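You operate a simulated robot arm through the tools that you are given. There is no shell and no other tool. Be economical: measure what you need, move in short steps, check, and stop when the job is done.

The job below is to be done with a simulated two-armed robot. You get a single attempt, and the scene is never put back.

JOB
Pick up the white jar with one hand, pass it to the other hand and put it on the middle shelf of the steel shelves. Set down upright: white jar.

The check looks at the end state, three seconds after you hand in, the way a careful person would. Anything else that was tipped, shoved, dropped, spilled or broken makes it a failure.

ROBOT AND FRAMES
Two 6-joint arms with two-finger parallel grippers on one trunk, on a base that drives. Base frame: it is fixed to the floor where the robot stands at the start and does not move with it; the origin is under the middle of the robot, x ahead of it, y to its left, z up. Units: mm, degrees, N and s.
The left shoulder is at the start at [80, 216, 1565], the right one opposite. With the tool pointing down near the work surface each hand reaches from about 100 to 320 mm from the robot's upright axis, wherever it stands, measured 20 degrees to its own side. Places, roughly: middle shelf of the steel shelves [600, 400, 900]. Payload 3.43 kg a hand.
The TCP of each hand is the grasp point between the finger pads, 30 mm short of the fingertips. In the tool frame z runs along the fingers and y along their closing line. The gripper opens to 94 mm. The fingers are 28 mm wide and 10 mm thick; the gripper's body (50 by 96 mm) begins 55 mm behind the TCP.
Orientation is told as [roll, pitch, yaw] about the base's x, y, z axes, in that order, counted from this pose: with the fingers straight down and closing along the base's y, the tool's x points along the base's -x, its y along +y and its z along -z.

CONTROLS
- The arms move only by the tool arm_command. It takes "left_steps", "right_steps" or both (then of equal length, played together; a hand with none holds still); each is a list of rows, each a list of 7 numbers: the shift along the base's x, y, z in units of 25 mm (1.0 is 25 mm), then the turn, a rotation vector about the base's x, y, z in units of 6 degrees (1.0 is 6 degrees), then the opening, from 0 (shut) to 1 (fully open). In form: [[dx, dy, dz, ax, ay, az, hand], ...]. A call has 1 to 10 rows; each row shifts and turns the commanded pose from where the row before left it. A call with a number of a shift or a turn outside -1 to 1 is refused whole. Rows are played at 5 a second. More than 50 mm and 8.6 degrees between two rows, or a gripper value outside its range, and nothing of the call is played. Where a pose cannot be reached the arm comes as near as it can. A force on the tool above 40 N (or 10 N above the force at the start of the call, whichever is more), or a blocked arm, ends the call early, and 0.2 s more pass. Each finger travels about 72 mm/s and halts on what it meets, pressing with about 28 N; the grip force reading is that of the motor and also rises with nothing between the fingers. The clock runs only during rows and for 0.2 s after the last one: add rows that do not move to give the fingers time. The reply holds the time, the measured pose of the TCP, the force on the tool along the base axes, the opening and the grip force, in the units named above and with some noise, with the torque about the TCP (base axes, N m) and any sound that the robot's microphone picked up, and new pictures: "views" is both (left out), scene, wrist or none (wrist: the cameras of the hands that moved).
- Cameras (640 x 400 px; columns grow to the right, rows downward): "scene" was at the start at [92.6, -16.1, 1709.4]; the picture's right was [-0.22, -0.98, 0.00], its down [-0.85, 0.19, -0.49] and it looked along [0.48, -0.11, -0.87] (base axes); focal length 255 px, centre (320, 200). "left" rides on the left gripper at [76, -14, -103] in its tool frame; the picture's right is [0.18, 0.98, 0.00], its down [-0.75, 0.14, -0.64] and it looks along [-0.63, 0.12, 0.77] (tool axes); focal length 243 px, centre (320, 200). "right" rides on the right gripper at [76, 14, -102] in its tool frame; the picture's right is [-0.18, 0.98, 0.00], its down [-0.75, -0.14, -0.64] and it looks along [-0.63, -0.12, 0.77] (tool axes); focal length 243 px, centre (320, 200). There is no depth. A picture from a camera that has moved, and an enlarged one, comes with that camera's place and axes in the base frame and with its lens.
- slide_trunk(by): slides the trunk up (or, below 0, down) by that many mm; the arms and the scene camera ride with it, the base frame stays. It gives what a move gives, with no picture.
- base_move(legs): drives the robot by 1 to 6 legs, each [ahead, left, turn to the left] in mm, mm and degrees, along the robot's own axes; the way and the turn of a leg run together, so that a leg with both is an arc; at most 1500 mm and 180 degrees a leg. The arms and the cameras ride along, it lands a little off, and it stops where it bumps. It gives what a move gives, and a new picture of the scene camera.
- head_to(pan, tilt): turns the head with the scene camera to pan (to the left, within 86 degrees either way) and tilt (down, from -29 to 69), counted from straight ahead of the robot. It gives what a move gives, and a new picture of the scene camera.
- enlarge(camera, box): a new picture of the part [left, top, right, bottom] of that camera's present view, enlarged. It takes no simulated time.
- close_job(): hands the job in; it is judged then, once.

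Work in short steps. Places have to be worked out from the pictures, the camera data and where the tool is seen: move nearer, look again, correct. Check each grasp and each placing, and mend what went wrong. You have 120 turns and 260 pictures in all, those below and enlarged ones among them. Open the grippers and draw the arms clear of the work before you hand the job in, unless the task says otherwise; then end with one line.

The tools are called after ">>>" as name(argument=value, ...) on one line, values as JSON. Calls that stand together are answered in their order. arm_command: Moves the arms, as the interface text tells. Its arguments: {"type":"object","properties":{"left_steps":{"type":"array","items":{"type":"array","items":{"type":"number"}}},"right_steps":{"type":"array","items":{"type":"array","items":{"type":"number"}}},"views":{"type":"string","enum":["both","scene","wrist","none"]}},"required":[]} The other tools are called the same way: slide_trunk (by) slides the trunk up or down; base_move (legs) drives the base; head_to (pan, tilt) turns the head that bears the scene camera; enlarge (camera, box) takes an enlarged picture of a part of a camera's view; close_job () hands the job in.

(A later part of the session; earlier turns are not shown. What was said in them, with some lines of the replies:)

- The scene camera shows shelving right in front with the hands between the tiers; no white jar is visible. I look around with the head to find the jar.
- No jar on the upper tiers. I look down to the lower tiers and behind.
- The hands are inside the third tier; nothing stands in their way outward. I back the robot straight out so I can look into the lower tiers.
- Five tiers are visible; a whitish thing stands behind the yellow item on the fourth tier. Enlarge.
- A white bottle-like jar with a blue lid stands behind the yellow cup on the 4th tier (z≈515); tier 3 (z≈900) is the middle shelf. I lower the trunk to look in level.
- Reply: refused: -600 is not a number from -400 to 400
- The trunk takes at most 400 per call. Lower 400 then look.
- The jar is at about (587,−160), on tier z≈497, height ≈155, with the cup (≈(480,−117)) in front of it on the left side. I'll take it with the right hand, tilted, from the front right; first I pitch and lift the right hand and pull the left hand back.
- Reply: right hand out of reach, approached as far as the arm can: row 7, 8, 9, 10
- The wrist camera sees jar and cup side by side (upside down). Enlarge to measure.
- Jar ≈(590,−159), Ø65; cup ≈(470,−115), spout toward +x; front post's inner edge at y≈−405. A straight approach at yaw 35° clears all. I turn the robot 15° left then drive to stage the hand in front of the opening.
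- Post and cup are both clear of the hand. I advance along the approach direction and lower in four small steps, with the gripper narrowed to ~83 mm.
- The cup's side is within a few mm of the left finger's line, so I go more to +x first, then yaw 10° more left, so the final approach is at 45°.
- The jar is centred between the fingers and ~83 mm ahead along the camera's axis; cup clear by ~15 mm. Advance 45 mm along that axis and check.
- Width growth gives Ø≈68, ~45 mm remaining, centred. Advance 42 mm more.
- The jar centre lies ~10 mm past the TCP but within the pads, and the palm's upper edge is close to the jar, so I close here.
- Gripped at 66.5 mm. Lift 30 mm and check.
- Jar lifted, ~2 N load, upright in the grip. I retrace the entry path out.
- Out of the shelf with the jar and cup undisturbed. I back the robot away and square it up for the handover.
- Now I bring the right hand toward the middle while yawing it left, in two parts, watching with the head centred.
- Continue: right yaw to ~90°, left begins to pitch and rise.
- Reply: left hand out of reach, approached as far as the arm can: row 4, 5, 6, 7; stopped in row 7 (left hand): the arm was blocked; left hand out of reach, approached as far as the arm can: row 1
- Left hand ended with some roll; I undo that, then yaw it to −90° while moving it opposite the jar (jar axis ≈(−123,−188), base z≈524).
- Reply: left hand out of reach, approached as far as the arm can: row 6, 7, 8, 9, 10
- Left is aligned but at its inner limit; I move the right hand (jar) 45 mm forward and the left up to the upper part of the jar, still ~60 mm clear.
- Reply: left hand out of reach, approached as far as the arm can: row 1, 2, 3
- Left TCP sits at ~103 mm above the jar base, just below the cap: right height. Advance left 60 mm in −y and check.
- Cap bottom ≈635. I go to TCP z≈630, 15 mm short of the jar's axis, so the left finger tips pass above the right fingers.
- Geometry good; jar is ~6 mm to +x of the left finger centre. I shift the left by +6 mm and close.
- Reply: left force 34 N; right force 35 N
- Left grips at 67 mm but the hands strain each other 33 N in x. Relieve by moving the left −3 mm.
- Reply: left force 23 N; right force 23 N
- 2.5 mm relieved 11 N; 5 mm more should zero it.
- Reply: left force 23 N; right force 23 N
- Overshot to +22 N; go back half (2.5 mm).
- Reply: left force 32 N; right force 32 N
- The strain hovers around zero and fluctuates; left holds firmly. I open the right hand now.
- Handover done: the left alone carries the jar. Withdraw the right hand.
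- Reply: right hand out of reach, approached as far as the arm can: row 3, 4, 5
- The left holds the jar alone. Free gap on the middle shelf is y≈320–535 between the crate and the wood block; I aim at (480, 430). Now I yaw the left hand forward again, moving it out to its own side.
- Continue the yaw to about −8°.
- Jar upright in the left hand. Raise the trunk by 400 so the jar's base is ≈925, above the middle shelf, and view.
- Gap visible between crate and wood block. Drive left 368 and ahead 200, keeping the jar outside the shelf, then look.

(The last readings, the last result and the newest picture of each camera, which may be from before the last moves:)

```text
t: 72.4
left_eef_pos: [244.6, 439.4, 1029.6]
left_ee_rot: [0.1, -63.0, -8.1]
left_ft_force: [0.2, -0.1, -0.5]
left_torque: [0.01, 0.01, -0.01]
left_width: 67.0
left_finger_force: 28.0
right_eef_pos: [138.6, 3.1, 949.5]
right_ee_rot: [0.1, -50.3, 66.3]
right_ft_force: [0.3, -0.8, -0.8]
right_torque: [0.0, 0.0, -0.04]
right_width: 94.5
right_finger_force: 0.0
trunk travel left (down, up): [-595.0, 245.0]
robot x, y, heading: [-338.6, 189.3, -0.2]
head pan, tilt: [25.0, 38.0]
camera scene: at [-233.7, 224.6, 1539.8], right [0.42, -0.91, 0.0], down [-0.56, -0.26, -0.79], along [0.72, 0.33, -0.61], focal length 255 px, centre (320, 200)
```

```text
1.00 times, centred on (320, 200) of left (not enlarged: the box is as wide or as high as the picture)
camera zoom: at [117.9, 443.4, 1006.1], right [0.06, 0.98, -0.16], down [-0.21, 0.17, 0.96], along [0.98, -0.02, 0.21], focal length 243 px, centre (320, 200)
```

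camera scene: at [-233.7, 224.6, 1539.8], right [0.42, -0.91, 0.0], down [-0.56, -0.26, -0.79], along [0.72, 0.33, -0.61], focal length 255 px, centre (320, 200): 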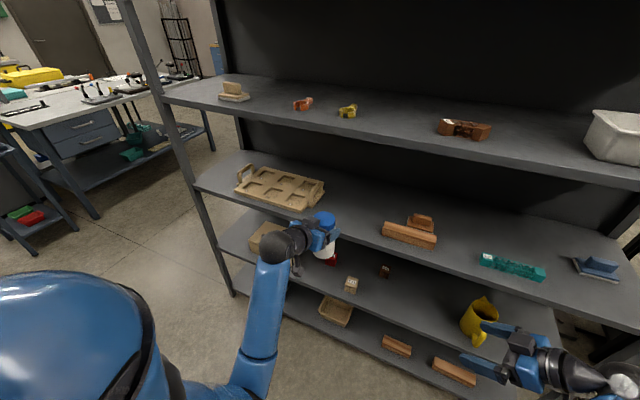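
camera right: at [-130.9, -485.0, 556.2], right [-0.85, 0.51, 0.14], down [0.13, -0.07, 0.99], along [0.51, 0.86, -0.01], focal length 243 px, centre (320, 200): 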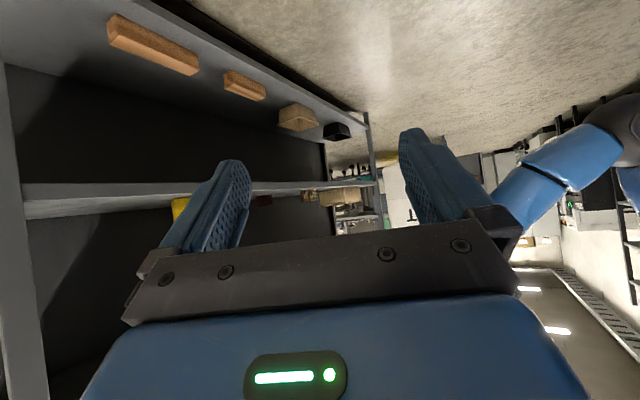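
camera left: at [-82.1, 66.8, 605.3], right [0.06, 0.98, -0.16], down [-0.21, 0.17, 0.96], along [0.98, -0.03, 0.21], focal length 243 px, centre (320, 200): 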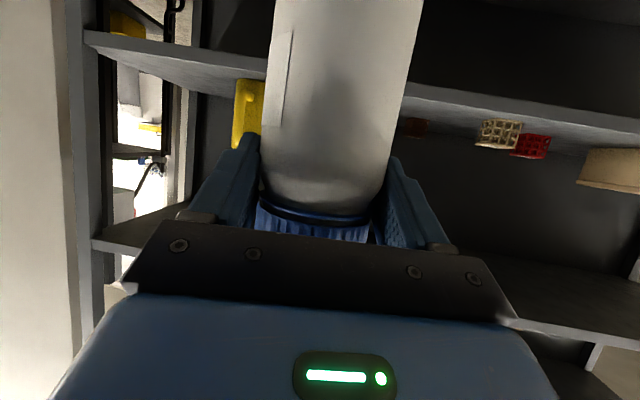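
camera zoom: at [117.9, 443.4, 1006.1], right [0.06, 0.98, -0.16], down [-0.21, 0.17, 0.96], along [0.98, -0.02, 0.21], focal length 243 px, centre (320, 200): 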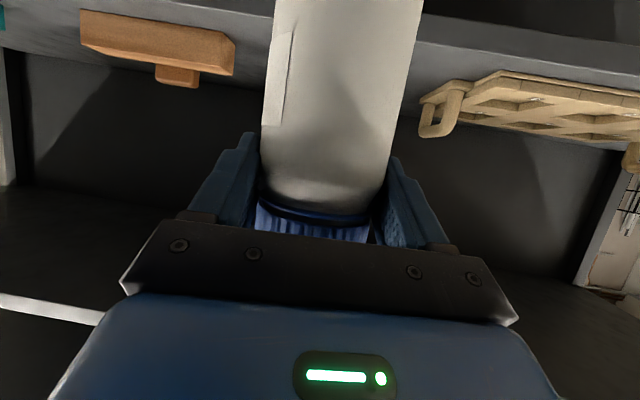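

Gap at the shelf spans y≈300–550; the jar at y≈437 is centred. Raise the hand 30 mm, then drive 100 ahead.

>>> arm_command(left_steps=[[0, -0.2, 0.6, 0, 0, 0, 0.2], [0, -0.2, 0.6, 0, 0, 0, 0.2], [0, 0, 0, 0, 0, 0, 0.2]], views="none")

>>> base_move(legs=[[100, 0, 0]])

>>> enlarge(camera="scene", box=[220, 120, 480, 300])

```text
t: 73.2
left_eef_pos: [246.3, 428.7, 1058.3]
left_ee_rot: [0.0, -63.0, -8.1]
left_ft_force: [-0.2, -0.9, -1.7]
left_torque: [0.01, 0.0, -0.04]
left_width: 66.8
left_finger_force: 27.6
right_eef_pos: [140.8, 2.4, 947.4]
right_ee_rot: [0.3, -50.2, 66.1]
right_ft_force: [0.2, 0.0, -0.7]
right_torque: [0.01, -0.02, -0.03]
right_width: 94.1
right_finger_force: 0.0
trunk travel left (down, up): [-595.0, 245.0]
robot x, y, heading: [-337.4, 186.4, -0.0]
head pan, tilt: [25.0, 38.0]
```

```text
t: 74.3
left_eef_pos: [341.7, 427.5, 1058.3]
left_ee_rot: [0.0, -62.9, -8.2]
left_ft_force: [0.3, 0.7, -1.9]
left_torque: [0.01, -0.01, -0.03]
left_width: 67.0
left_finger_force: 28.0
right_eef_pos: [235.9, 2.9, 949.7]
right_ee_rot: [0.2, -50.1, 66.2]
right_ft_force: [-0.6, -0.1, 0.1]
right_torque: [0.0, 0.0, 0.0]
right_width: 93.9
right_finger_force: 0.1
trunk travel left (down, up): [-595.0, 245.0]
robot x, y, heading: [-239.0, 185.9, 0.0]
head pan, tilt: [25.0, 38.0]
camera scene: at [-136.7, 224.6, 1539.9], right [0.42, -0.91, 0.0], down [-0.56, -0.26, -0.79], along [0.72, 0.33, -0.61], focal length 255 px, centre (320, 200)
```

scene: 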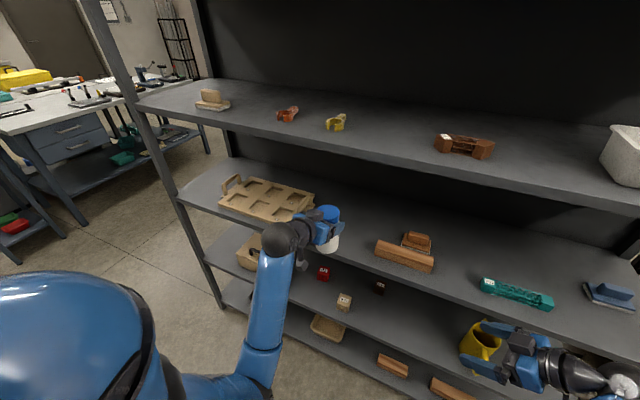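

```text
2.22 times, centred on (350, 210) of scene
camera zoom: at [-136.7, 224.6, 1539.9], right [0.42, -0.91, 0.0], down [-0.56, -0.26, -0.79], along [0.72, 0.33, -0.61], focal length 566 px, centre (253, 178)
```

zoom: 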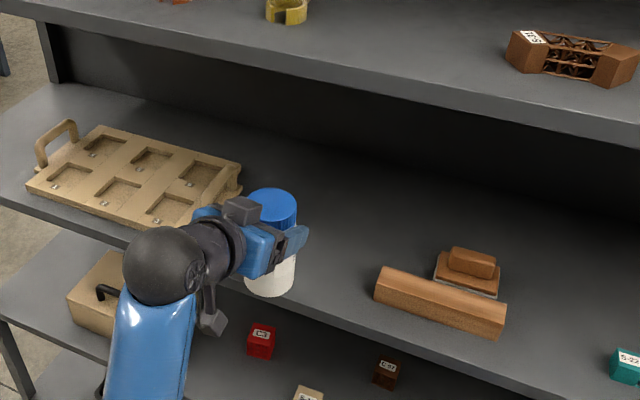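

Clear of everything. Advance 115 mm into the shelf.

>>> arm_command(left_steps=[[0.92, 0, 0, 0, 0, 0, 0.2], [0.92, 0, 0, 0, 0, 0, 0.2], [0.92, 0, 0, 0, 0, 0, 0.2], [0.92, 0, 0, 0, 0, 0, 0.2], [0.92, 0, 0, 0, 0, 0, 0.2], [0, 0, 0, 0, 0, 0, 0.2]], views="both")

>>> enlarge(camera="scene", box=[220, 120, 480, 300])

```text
t: 75.7
left_eef_pos: [458.9, 428.7, 1057.2]
left_ee_rot: [-0.1, -63.0, -8.2]
left_ft_force: [-0.3, 0.2, -1.5]
left_torque: [0.04, 0.0, -0.01]
left_width: 67.1
left_finger_force: 28.0
right_eef_pos: [236.6, 2.6, 949.5]
right_ee_rot: [0.3, -50.2, 66.1]
right_ft_force: [0.6, 0.1, -0.1]
right_torque: [0.02, -0.01, 0.02]
right_width: 94.3
right_finger_force: 0.2
trunk travel left (down, up): [-595.0, 245.0]
robot x, y, heading: [-245.1, 187.1, -0.3]
head pan, tilt: [25.0, 38.0]
camera scene: at [-134.5, 224.6, 1539.6], right [0.42, -0.91, 0.0], down [-0.56, -0.26, -0.79], along [0.71, 0.33, -0.62], focal length 255 px, centre (320, 200)
camera left: at [331.2, 432.4, 1033.6], right [0.06, 0.98, -0.16], down [-0.21, 0.17, 0.96], along [0.98, -0.02, 0.21], focal length 243 px, centre (320, 200)
```

scene: 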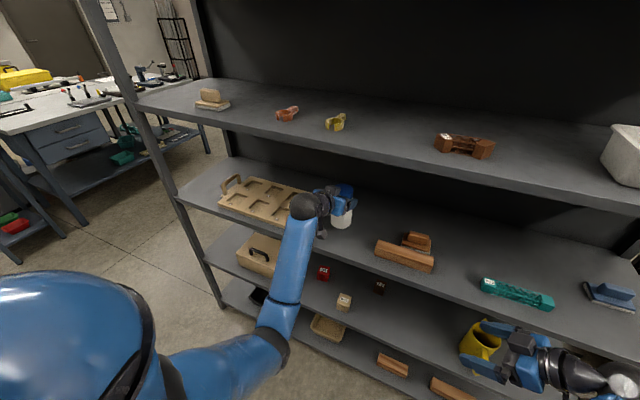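
left: 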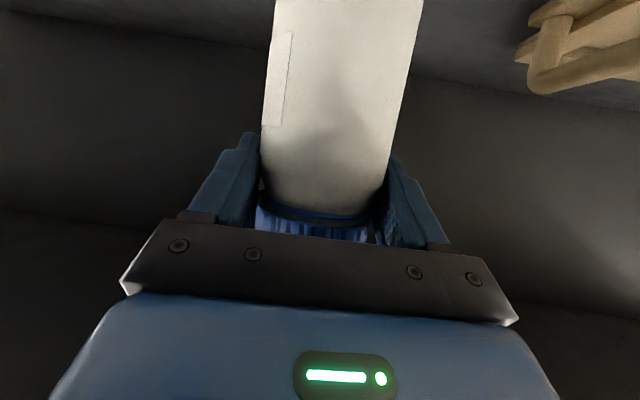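

```text
2.22 times, centred on (350, 210) of scene
camera zoom: at [-134.5, 224.6, 1539.6], right [0.42, -0.91, 0.0], down [-0.56, -0.26, -0.79], along [0.71, 0.33, -0.62], focal length 566 px, centre (253, 178)
```

zoom: 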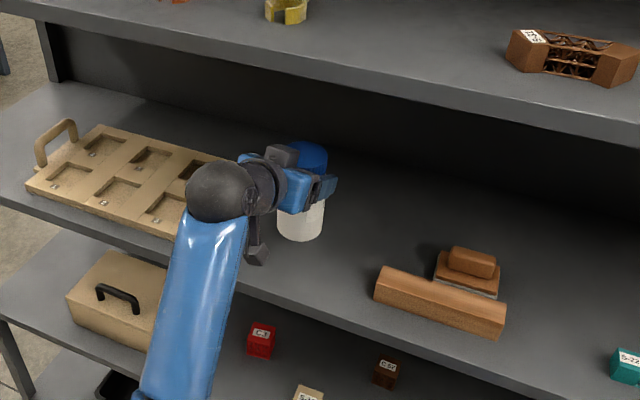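

Jar hangs over the free gap at ≈(473,426). Lower 38 mm, then small steps watching force.

>>> arm_command(left_steps=[[0, 0, -0.5, 0, 0, 0, 0.2], [0, 0, -0.5, 0, 0, 0, 0.2], [0, 0, -0.5, 0, 0, 0, 0.2], [0, 0, 0, 0, 0, 0, 0.2]], views="wrist")

>>> enlarge(camera="scene", box=[270, 150, 410, 240])

```text
t: 76.7
left_eef_pos: [461.5, 426.0, 1019.2]
left_ee_rot: [-0.1, -63.0, -8.2]
left_ft_force: [0.1, -0.4, -2.3]
left_torque: [0.0, -0.03, 0.01]
left_width: 66.9
left_finger_force: 28.4
right_eef_pos: [236.5, 1.6, 948.9]
right_ee_rot: [0.2, -50.2, 66.1]
right_ft_force: [-0.5, 0.0, -0.3]
right_torque: [0.03, 0.01, 0.06]
right_width: 94.0
right_finger_force: 0.0
trunk travel left (down, up): [-595.0, 245.0]
robot x, y, heading: [-242.0, 187.1, -0.2]
head pan, tilt: [25.0, 38.0]
camera left: at [333.0, 430.6, 996.2], right [0.06, 0.98, -0.16], down [-0.21, 0.17, 0.96], along [0.98, -0.02, 0.21], focal length 243 px, centre (320, 200)
```

left: 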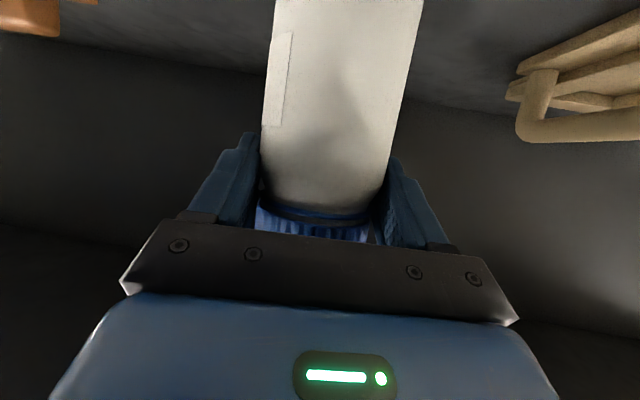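

```text
4.44 times, centred on (340, 195) of scene
camera zoom: at [-134.3, 224.6, 1539.6], right [0.42, -0.91, 0.0], down [-0.56, -0.26, -0.79], along [0.71, 0.33, -0.62], focal length 1132 px, centre (231, 222)
```

zoom: 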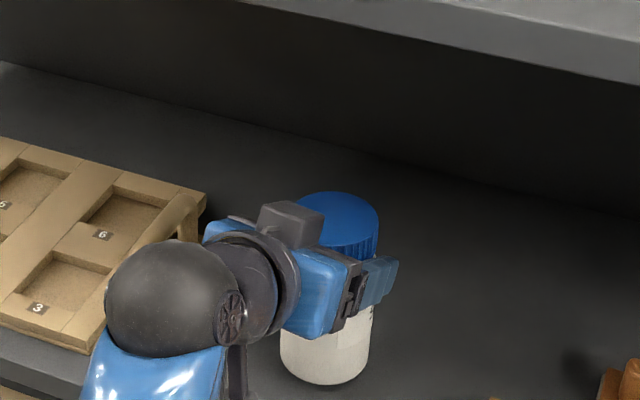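

Jar nearly down, still free. Lower in 2.5 mm steps.

>>> arm_command(left_steps=[[0, 0, -0.1, 0, 0, 0, 0.2], [0, 0, -0.1, 0, 0, 0, 0.2], [0, 0, -0.1, 0, 0, 0, 0.2], [0, 0, -0.1, 0, 0, 0, 0.2], [0, 0, 0, 0, 0, 0, 0.2]], views="none")

```text
t: 77.9
left_eef_pos: [459.1, 427.9, 1010.0]
left_ee_rot: [0.0, -62.9, -8.2]
left_ft_force: [0.1, -0.7, -2.1]
left_torque: [0.0, 0.03, -0.02]
left_width: 67.1
left_finger_force: 28.1
right_eef_pos: [236.5, 2.3, 949.3]
right_ee_rot: [0.2, -50.2, 66.1]
right_ft_force: [0.0, -0.1, 0.4]
right_torque: [0.0, 0.01, -0.01]
right_width: 93.9
right_finger_force: 0.2
trunk travel left (down, up): [-595.0, 245.0]
robot x, y, heading: [-240.3, 185.4, -0.2]
head pan, tilt: [25.0, 38.0]
```

No contact yet; continue.

>>> arm_command(left_steps=[[0, 0, -0.1, 0, 0, 0, 0.2], [0, 0, -0.1, 0, 0, 0, 0.2], [0, 0, 0, 0, 0, 0, 0.2]], views="none")

```text
t: 78.7
left_eef_pos: [457.0, 428.1, 1004.2]
left_ee_rot: [0.0, -62.9, -8.1]
left_ft_force: [-0.3, 0.1, -1.5]
left_torque: [-0.02, 0.04, -0.01]
left_width: 66.8
left_finger_force: 28.0
right_eef_pos: [237.7, 2.7, 949.7]
right_ee_rot: [0.3, -50.2, 66.1]
right_ft_force: [0.6, 0.0, 0.1]
right_torque: [0.02, -0.01, -0.01]
right_width: 94.1
right_finger_force: 0.0
trunk travel left (down, up): [-595.0, 245.0]
robot x, y, heading: [-238.9, 186.9, -0.1]
head pan, tilt: [25.0, 38.0]
```

>>> arm_command(left_steps=[[0, 0, -0.1, 0, 0, 0, 0.2], [0, 0, -0.1, 0, 0, 0, 0.2], [0, 0, 0, 0, 0, 0, 0.2]], views="none")

>>> enlarge(camera="scene", box=[270, 150, 410, 240])

```text
t: 79.5
left_eef_pos: [458.0, 428.3, 1004.5]
left_ee_rot: [0.3, -63.3, -8.3]
left_ft_force: [3.3, 0.8, 12.1]
left_torque: [0.07, -0.17, 0.03]
left_width: 67.1
left_finger_force: 28.0
right_eef_pos: [235.6, 1.2, 951.0]
right_ee_rot: [0.3, -50.2, 66.2]
right_ft_force: [-0.4, 0.1, 0.4]
right_torque: [0.0, 0.0, 0.0]
right_width: 93.9
right_finger_force: 0.2
trunk travel left (down, up): [-595.0, 245.0]
robot x, y, heading: [-241.9, 190.3, -0.3]
head pan, tilt: [25.0, 38.0]
```

```text
4.44 times, centred on (340, 195) of scene
camera zoom: at [-136.1, 224.0, 1539.9], right [0.42, -0.91, 0.0], down [-0.56, -0.26, -0.79], along [0.72, 0.33, -0.61], focal length 1132 px, centre (231, 222)
```

zoom: 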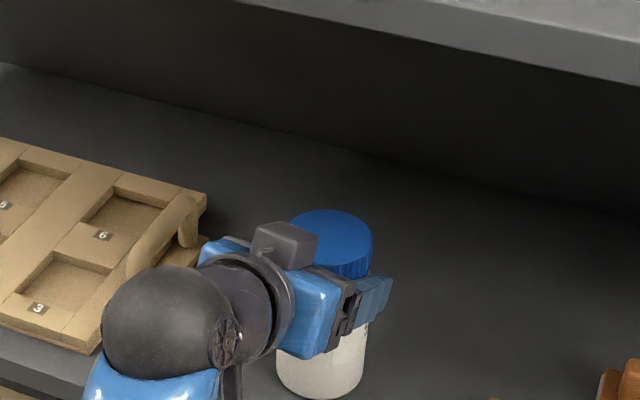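

Contact: +12 N at TCP 1004. The jar stands on the shelf; open the left gripper gradually.

>>> arm_command(left_steps=[[0, 0, 0.02, 0, 0, 0, 0.72], [0, 0, 0, 0, 0, 0, 0.78], [0, 0, 0, 0, 0, 0, 0.9], [0, 0, 0, 0, 0, 0, 1], [0, 0, 0, 0, 0, 0, 1]], views="wrist")

>>> enlarge(camera="scene", box=[270, 150, 410, 240])

```text
t: 80.7
left_eef_pos: [458.5, 428.1, 1000.5]
left_ee_rot: [0.0, -62.9, -8.2]
left_ft_force: [-0.4, 0.2, 0.3]
left_torque: [0.0, -0.03, 0.03]
left_width: 94.0
left_finger_force: 0.1
right_eef_pos: [235.8, 3.7, 949.0]
right_ee_rot: [0.1, -50.3, 66.1]
right_ft_force: [-0.5, 0.8, -0.7]
right_torque: [0.0, -0.05, -0.01]
right_width: 93.9
right_finger_force: 0.1
trunk travel left (down, up): [-595.0, 245.0]
robot x, y, heading: [-243.2, 190.6, -0.1]
head pan, tilt: [25.0, 38.0]
camera left: at [331.1, 432.6, 978.1], right [0.06, 0.98, -0.16], down [-0.21, 0.17, 0.96], along [0.98, -0.02, 0.21], focal length 243 px, centre (320, 200)
```

left: 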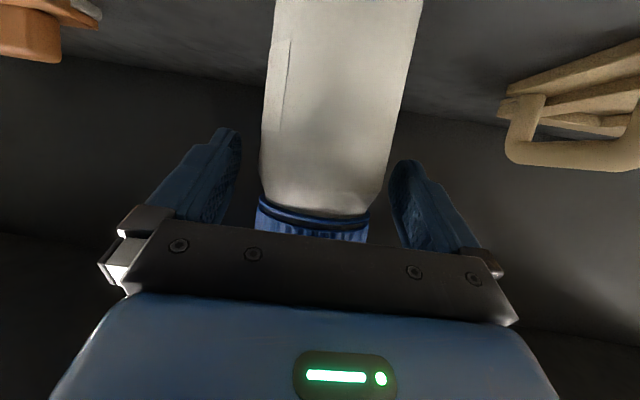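

```text
4.44 times, centred on (340, 195) of scene
camera zoom: at [-134.9, 224.5, 1539.6], right [0.42, -0.91, 0.0], down [-0.56, -0.26, -0.79], along [0.71, 0.33, -0.62], focal length 1132 px, centre (231, 222)
```

zoom: 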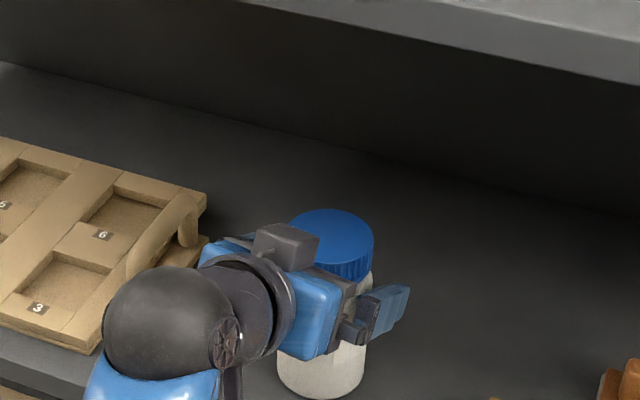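

Jar stands free. Retreat along the finger direction.

>>> arm_command(left_steps=[[-0.5, 0.07, 0, 0, 0, 0, 1], [-0.8, 0.11, 0.05, 0, 0, 0, 1], [-1, 0.14, 0.05, 0, 0, 0, 1], [-1, 0.14, 0.05, 0, 0, 0, 1], [-0.8, 0.1, 0, 0, 0, 0, 1], [0, 0, 0, 0, 0, 0, 1]], views="both")

```text
t: 82.1
left_eef_pos: [357.1, 441.7, 1004.7]
left_ee_rot: [0.0, -62.8, -8.3]
left_ft_force: [0.1, -0.3, 0.4]
left_torque: [0.03, 0.01, 0.02]
left_width: 94.1
left_finger_force: 0.0
right_eef_pos: [235.6, 2.9, 949.2]
right_ee_rot: [0.3, -50.2, 66.0]
right_ft_force: [0.2, 0.5, -0.4]
right_torque: [0.0, -0.01, 0.02]
right_width: 93.9
right_finger_force: 0.1
trunk travel left (down, up): [-595.0, 245.0]
robot x, y, heading: [-241.2, 189.6, -0.1]
head pan, tilt: [25.0, 38.0]
camera scene: at [-134.3, 224.5, 1539.6], right [0.42, -0.91, 0.0], down [-0.56, -0.26, -0.79], along [0.71, 0.33, -0.62], focal length 255 px, centre (320, 200)
camera left: at [230.0, 445.9, 981.4], right [0.06, 0.98, -0.16], down [-0.21, 0.17, 0.96], along [0.98, -0.02, 0.21], focal length 243 px, centre (320, 200)
```

scene: 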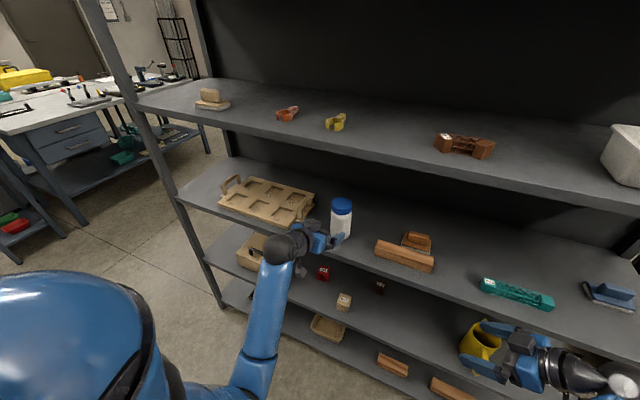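
left: 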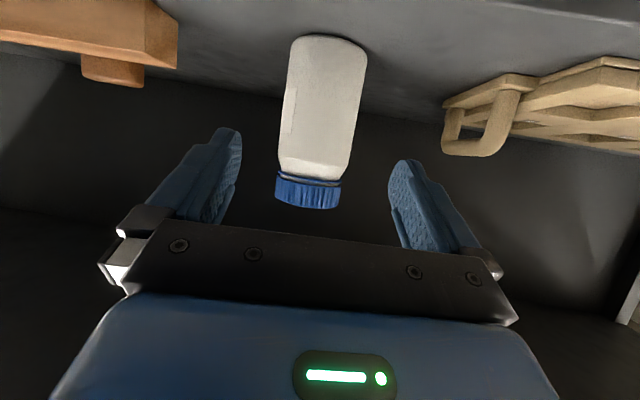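

Jar stands upright on the middle shelf. Back the robot off and make a final check.

>>> base_move(legs=[[-300, 0, 0]])

>>> enlarge(camera="scene", box=[200, 100, 500, 300])

```text
t: 84.2
left_eef_pos: [53.6, 444.2, 1003.6]
left_ee_rot: [0.0, -62.9, -7.9]
left_ft_force: [-0.2, 0.1, 0.1]
left_torque: [-0.02, 0.02, 0.01]
left_width: 93.9
left_finger_force: 0.1
right_eef_pos: [-64.0, 4.4, 950.5]
right_ee_rot: [0.3, -50.2, 66.3]
right_ft_force: [0.6, 0.0, -0.3]
right_torque: [0.0, 0.01, 0.02]
right_width: 94.0
right_finger_force: 0.1
trunk travel left (down, up): [-595.0, 245.0]
robot x, y, heading: [-545.8, 192.2, 0.2]
head pan, tilt: [25.0, 38.0]
camera scene: at [-436.0, 225.0, 1539.4], right [0.42, -0.91, 0.0], down [-0.56, -0.26, -0.79], along [0.71, 0.33, -0.62], focal length 255 px, centre (320, 200)
```

scene: 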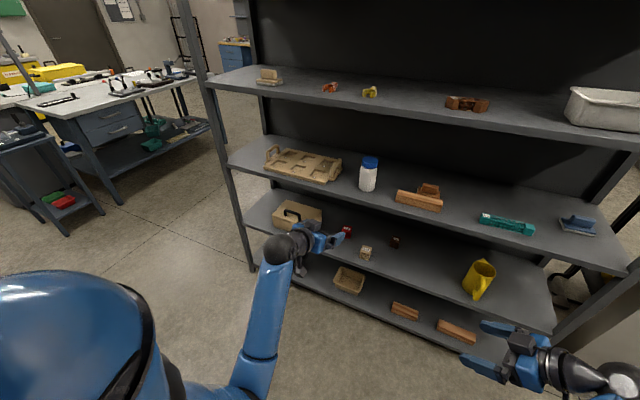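

```text
2.00 times, centred on (350, 200) of scene
camera zoom: at [-436.0, 225.0, 1539.4], right [0.42, -0.91, 0.0], down [-0.56, -0.26, -0.79], along [0.71, 0.33, -0.62], focal length 509 px, centre (260, 200)
```

zoom: 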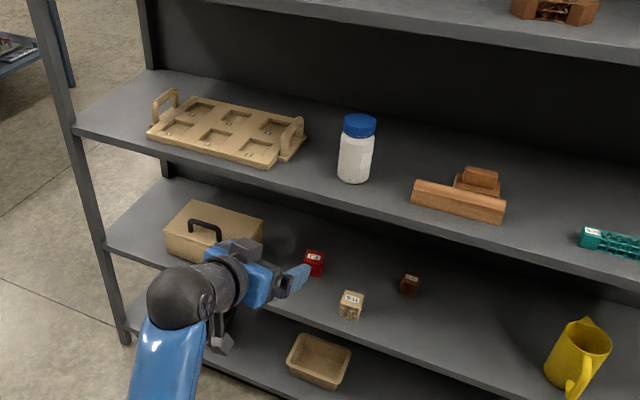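

The jar stands upright on the middle shelf, everything else is in place, and both hands are open and clear; I hand in.

>>> close_job()

```text
The job is handed in.
```

The white jar was picked up with the right hand, passed to the left, and now stands upright on the middle shelf; nothing else looked moved or tipped in the final picture, and both hands are open and clear.
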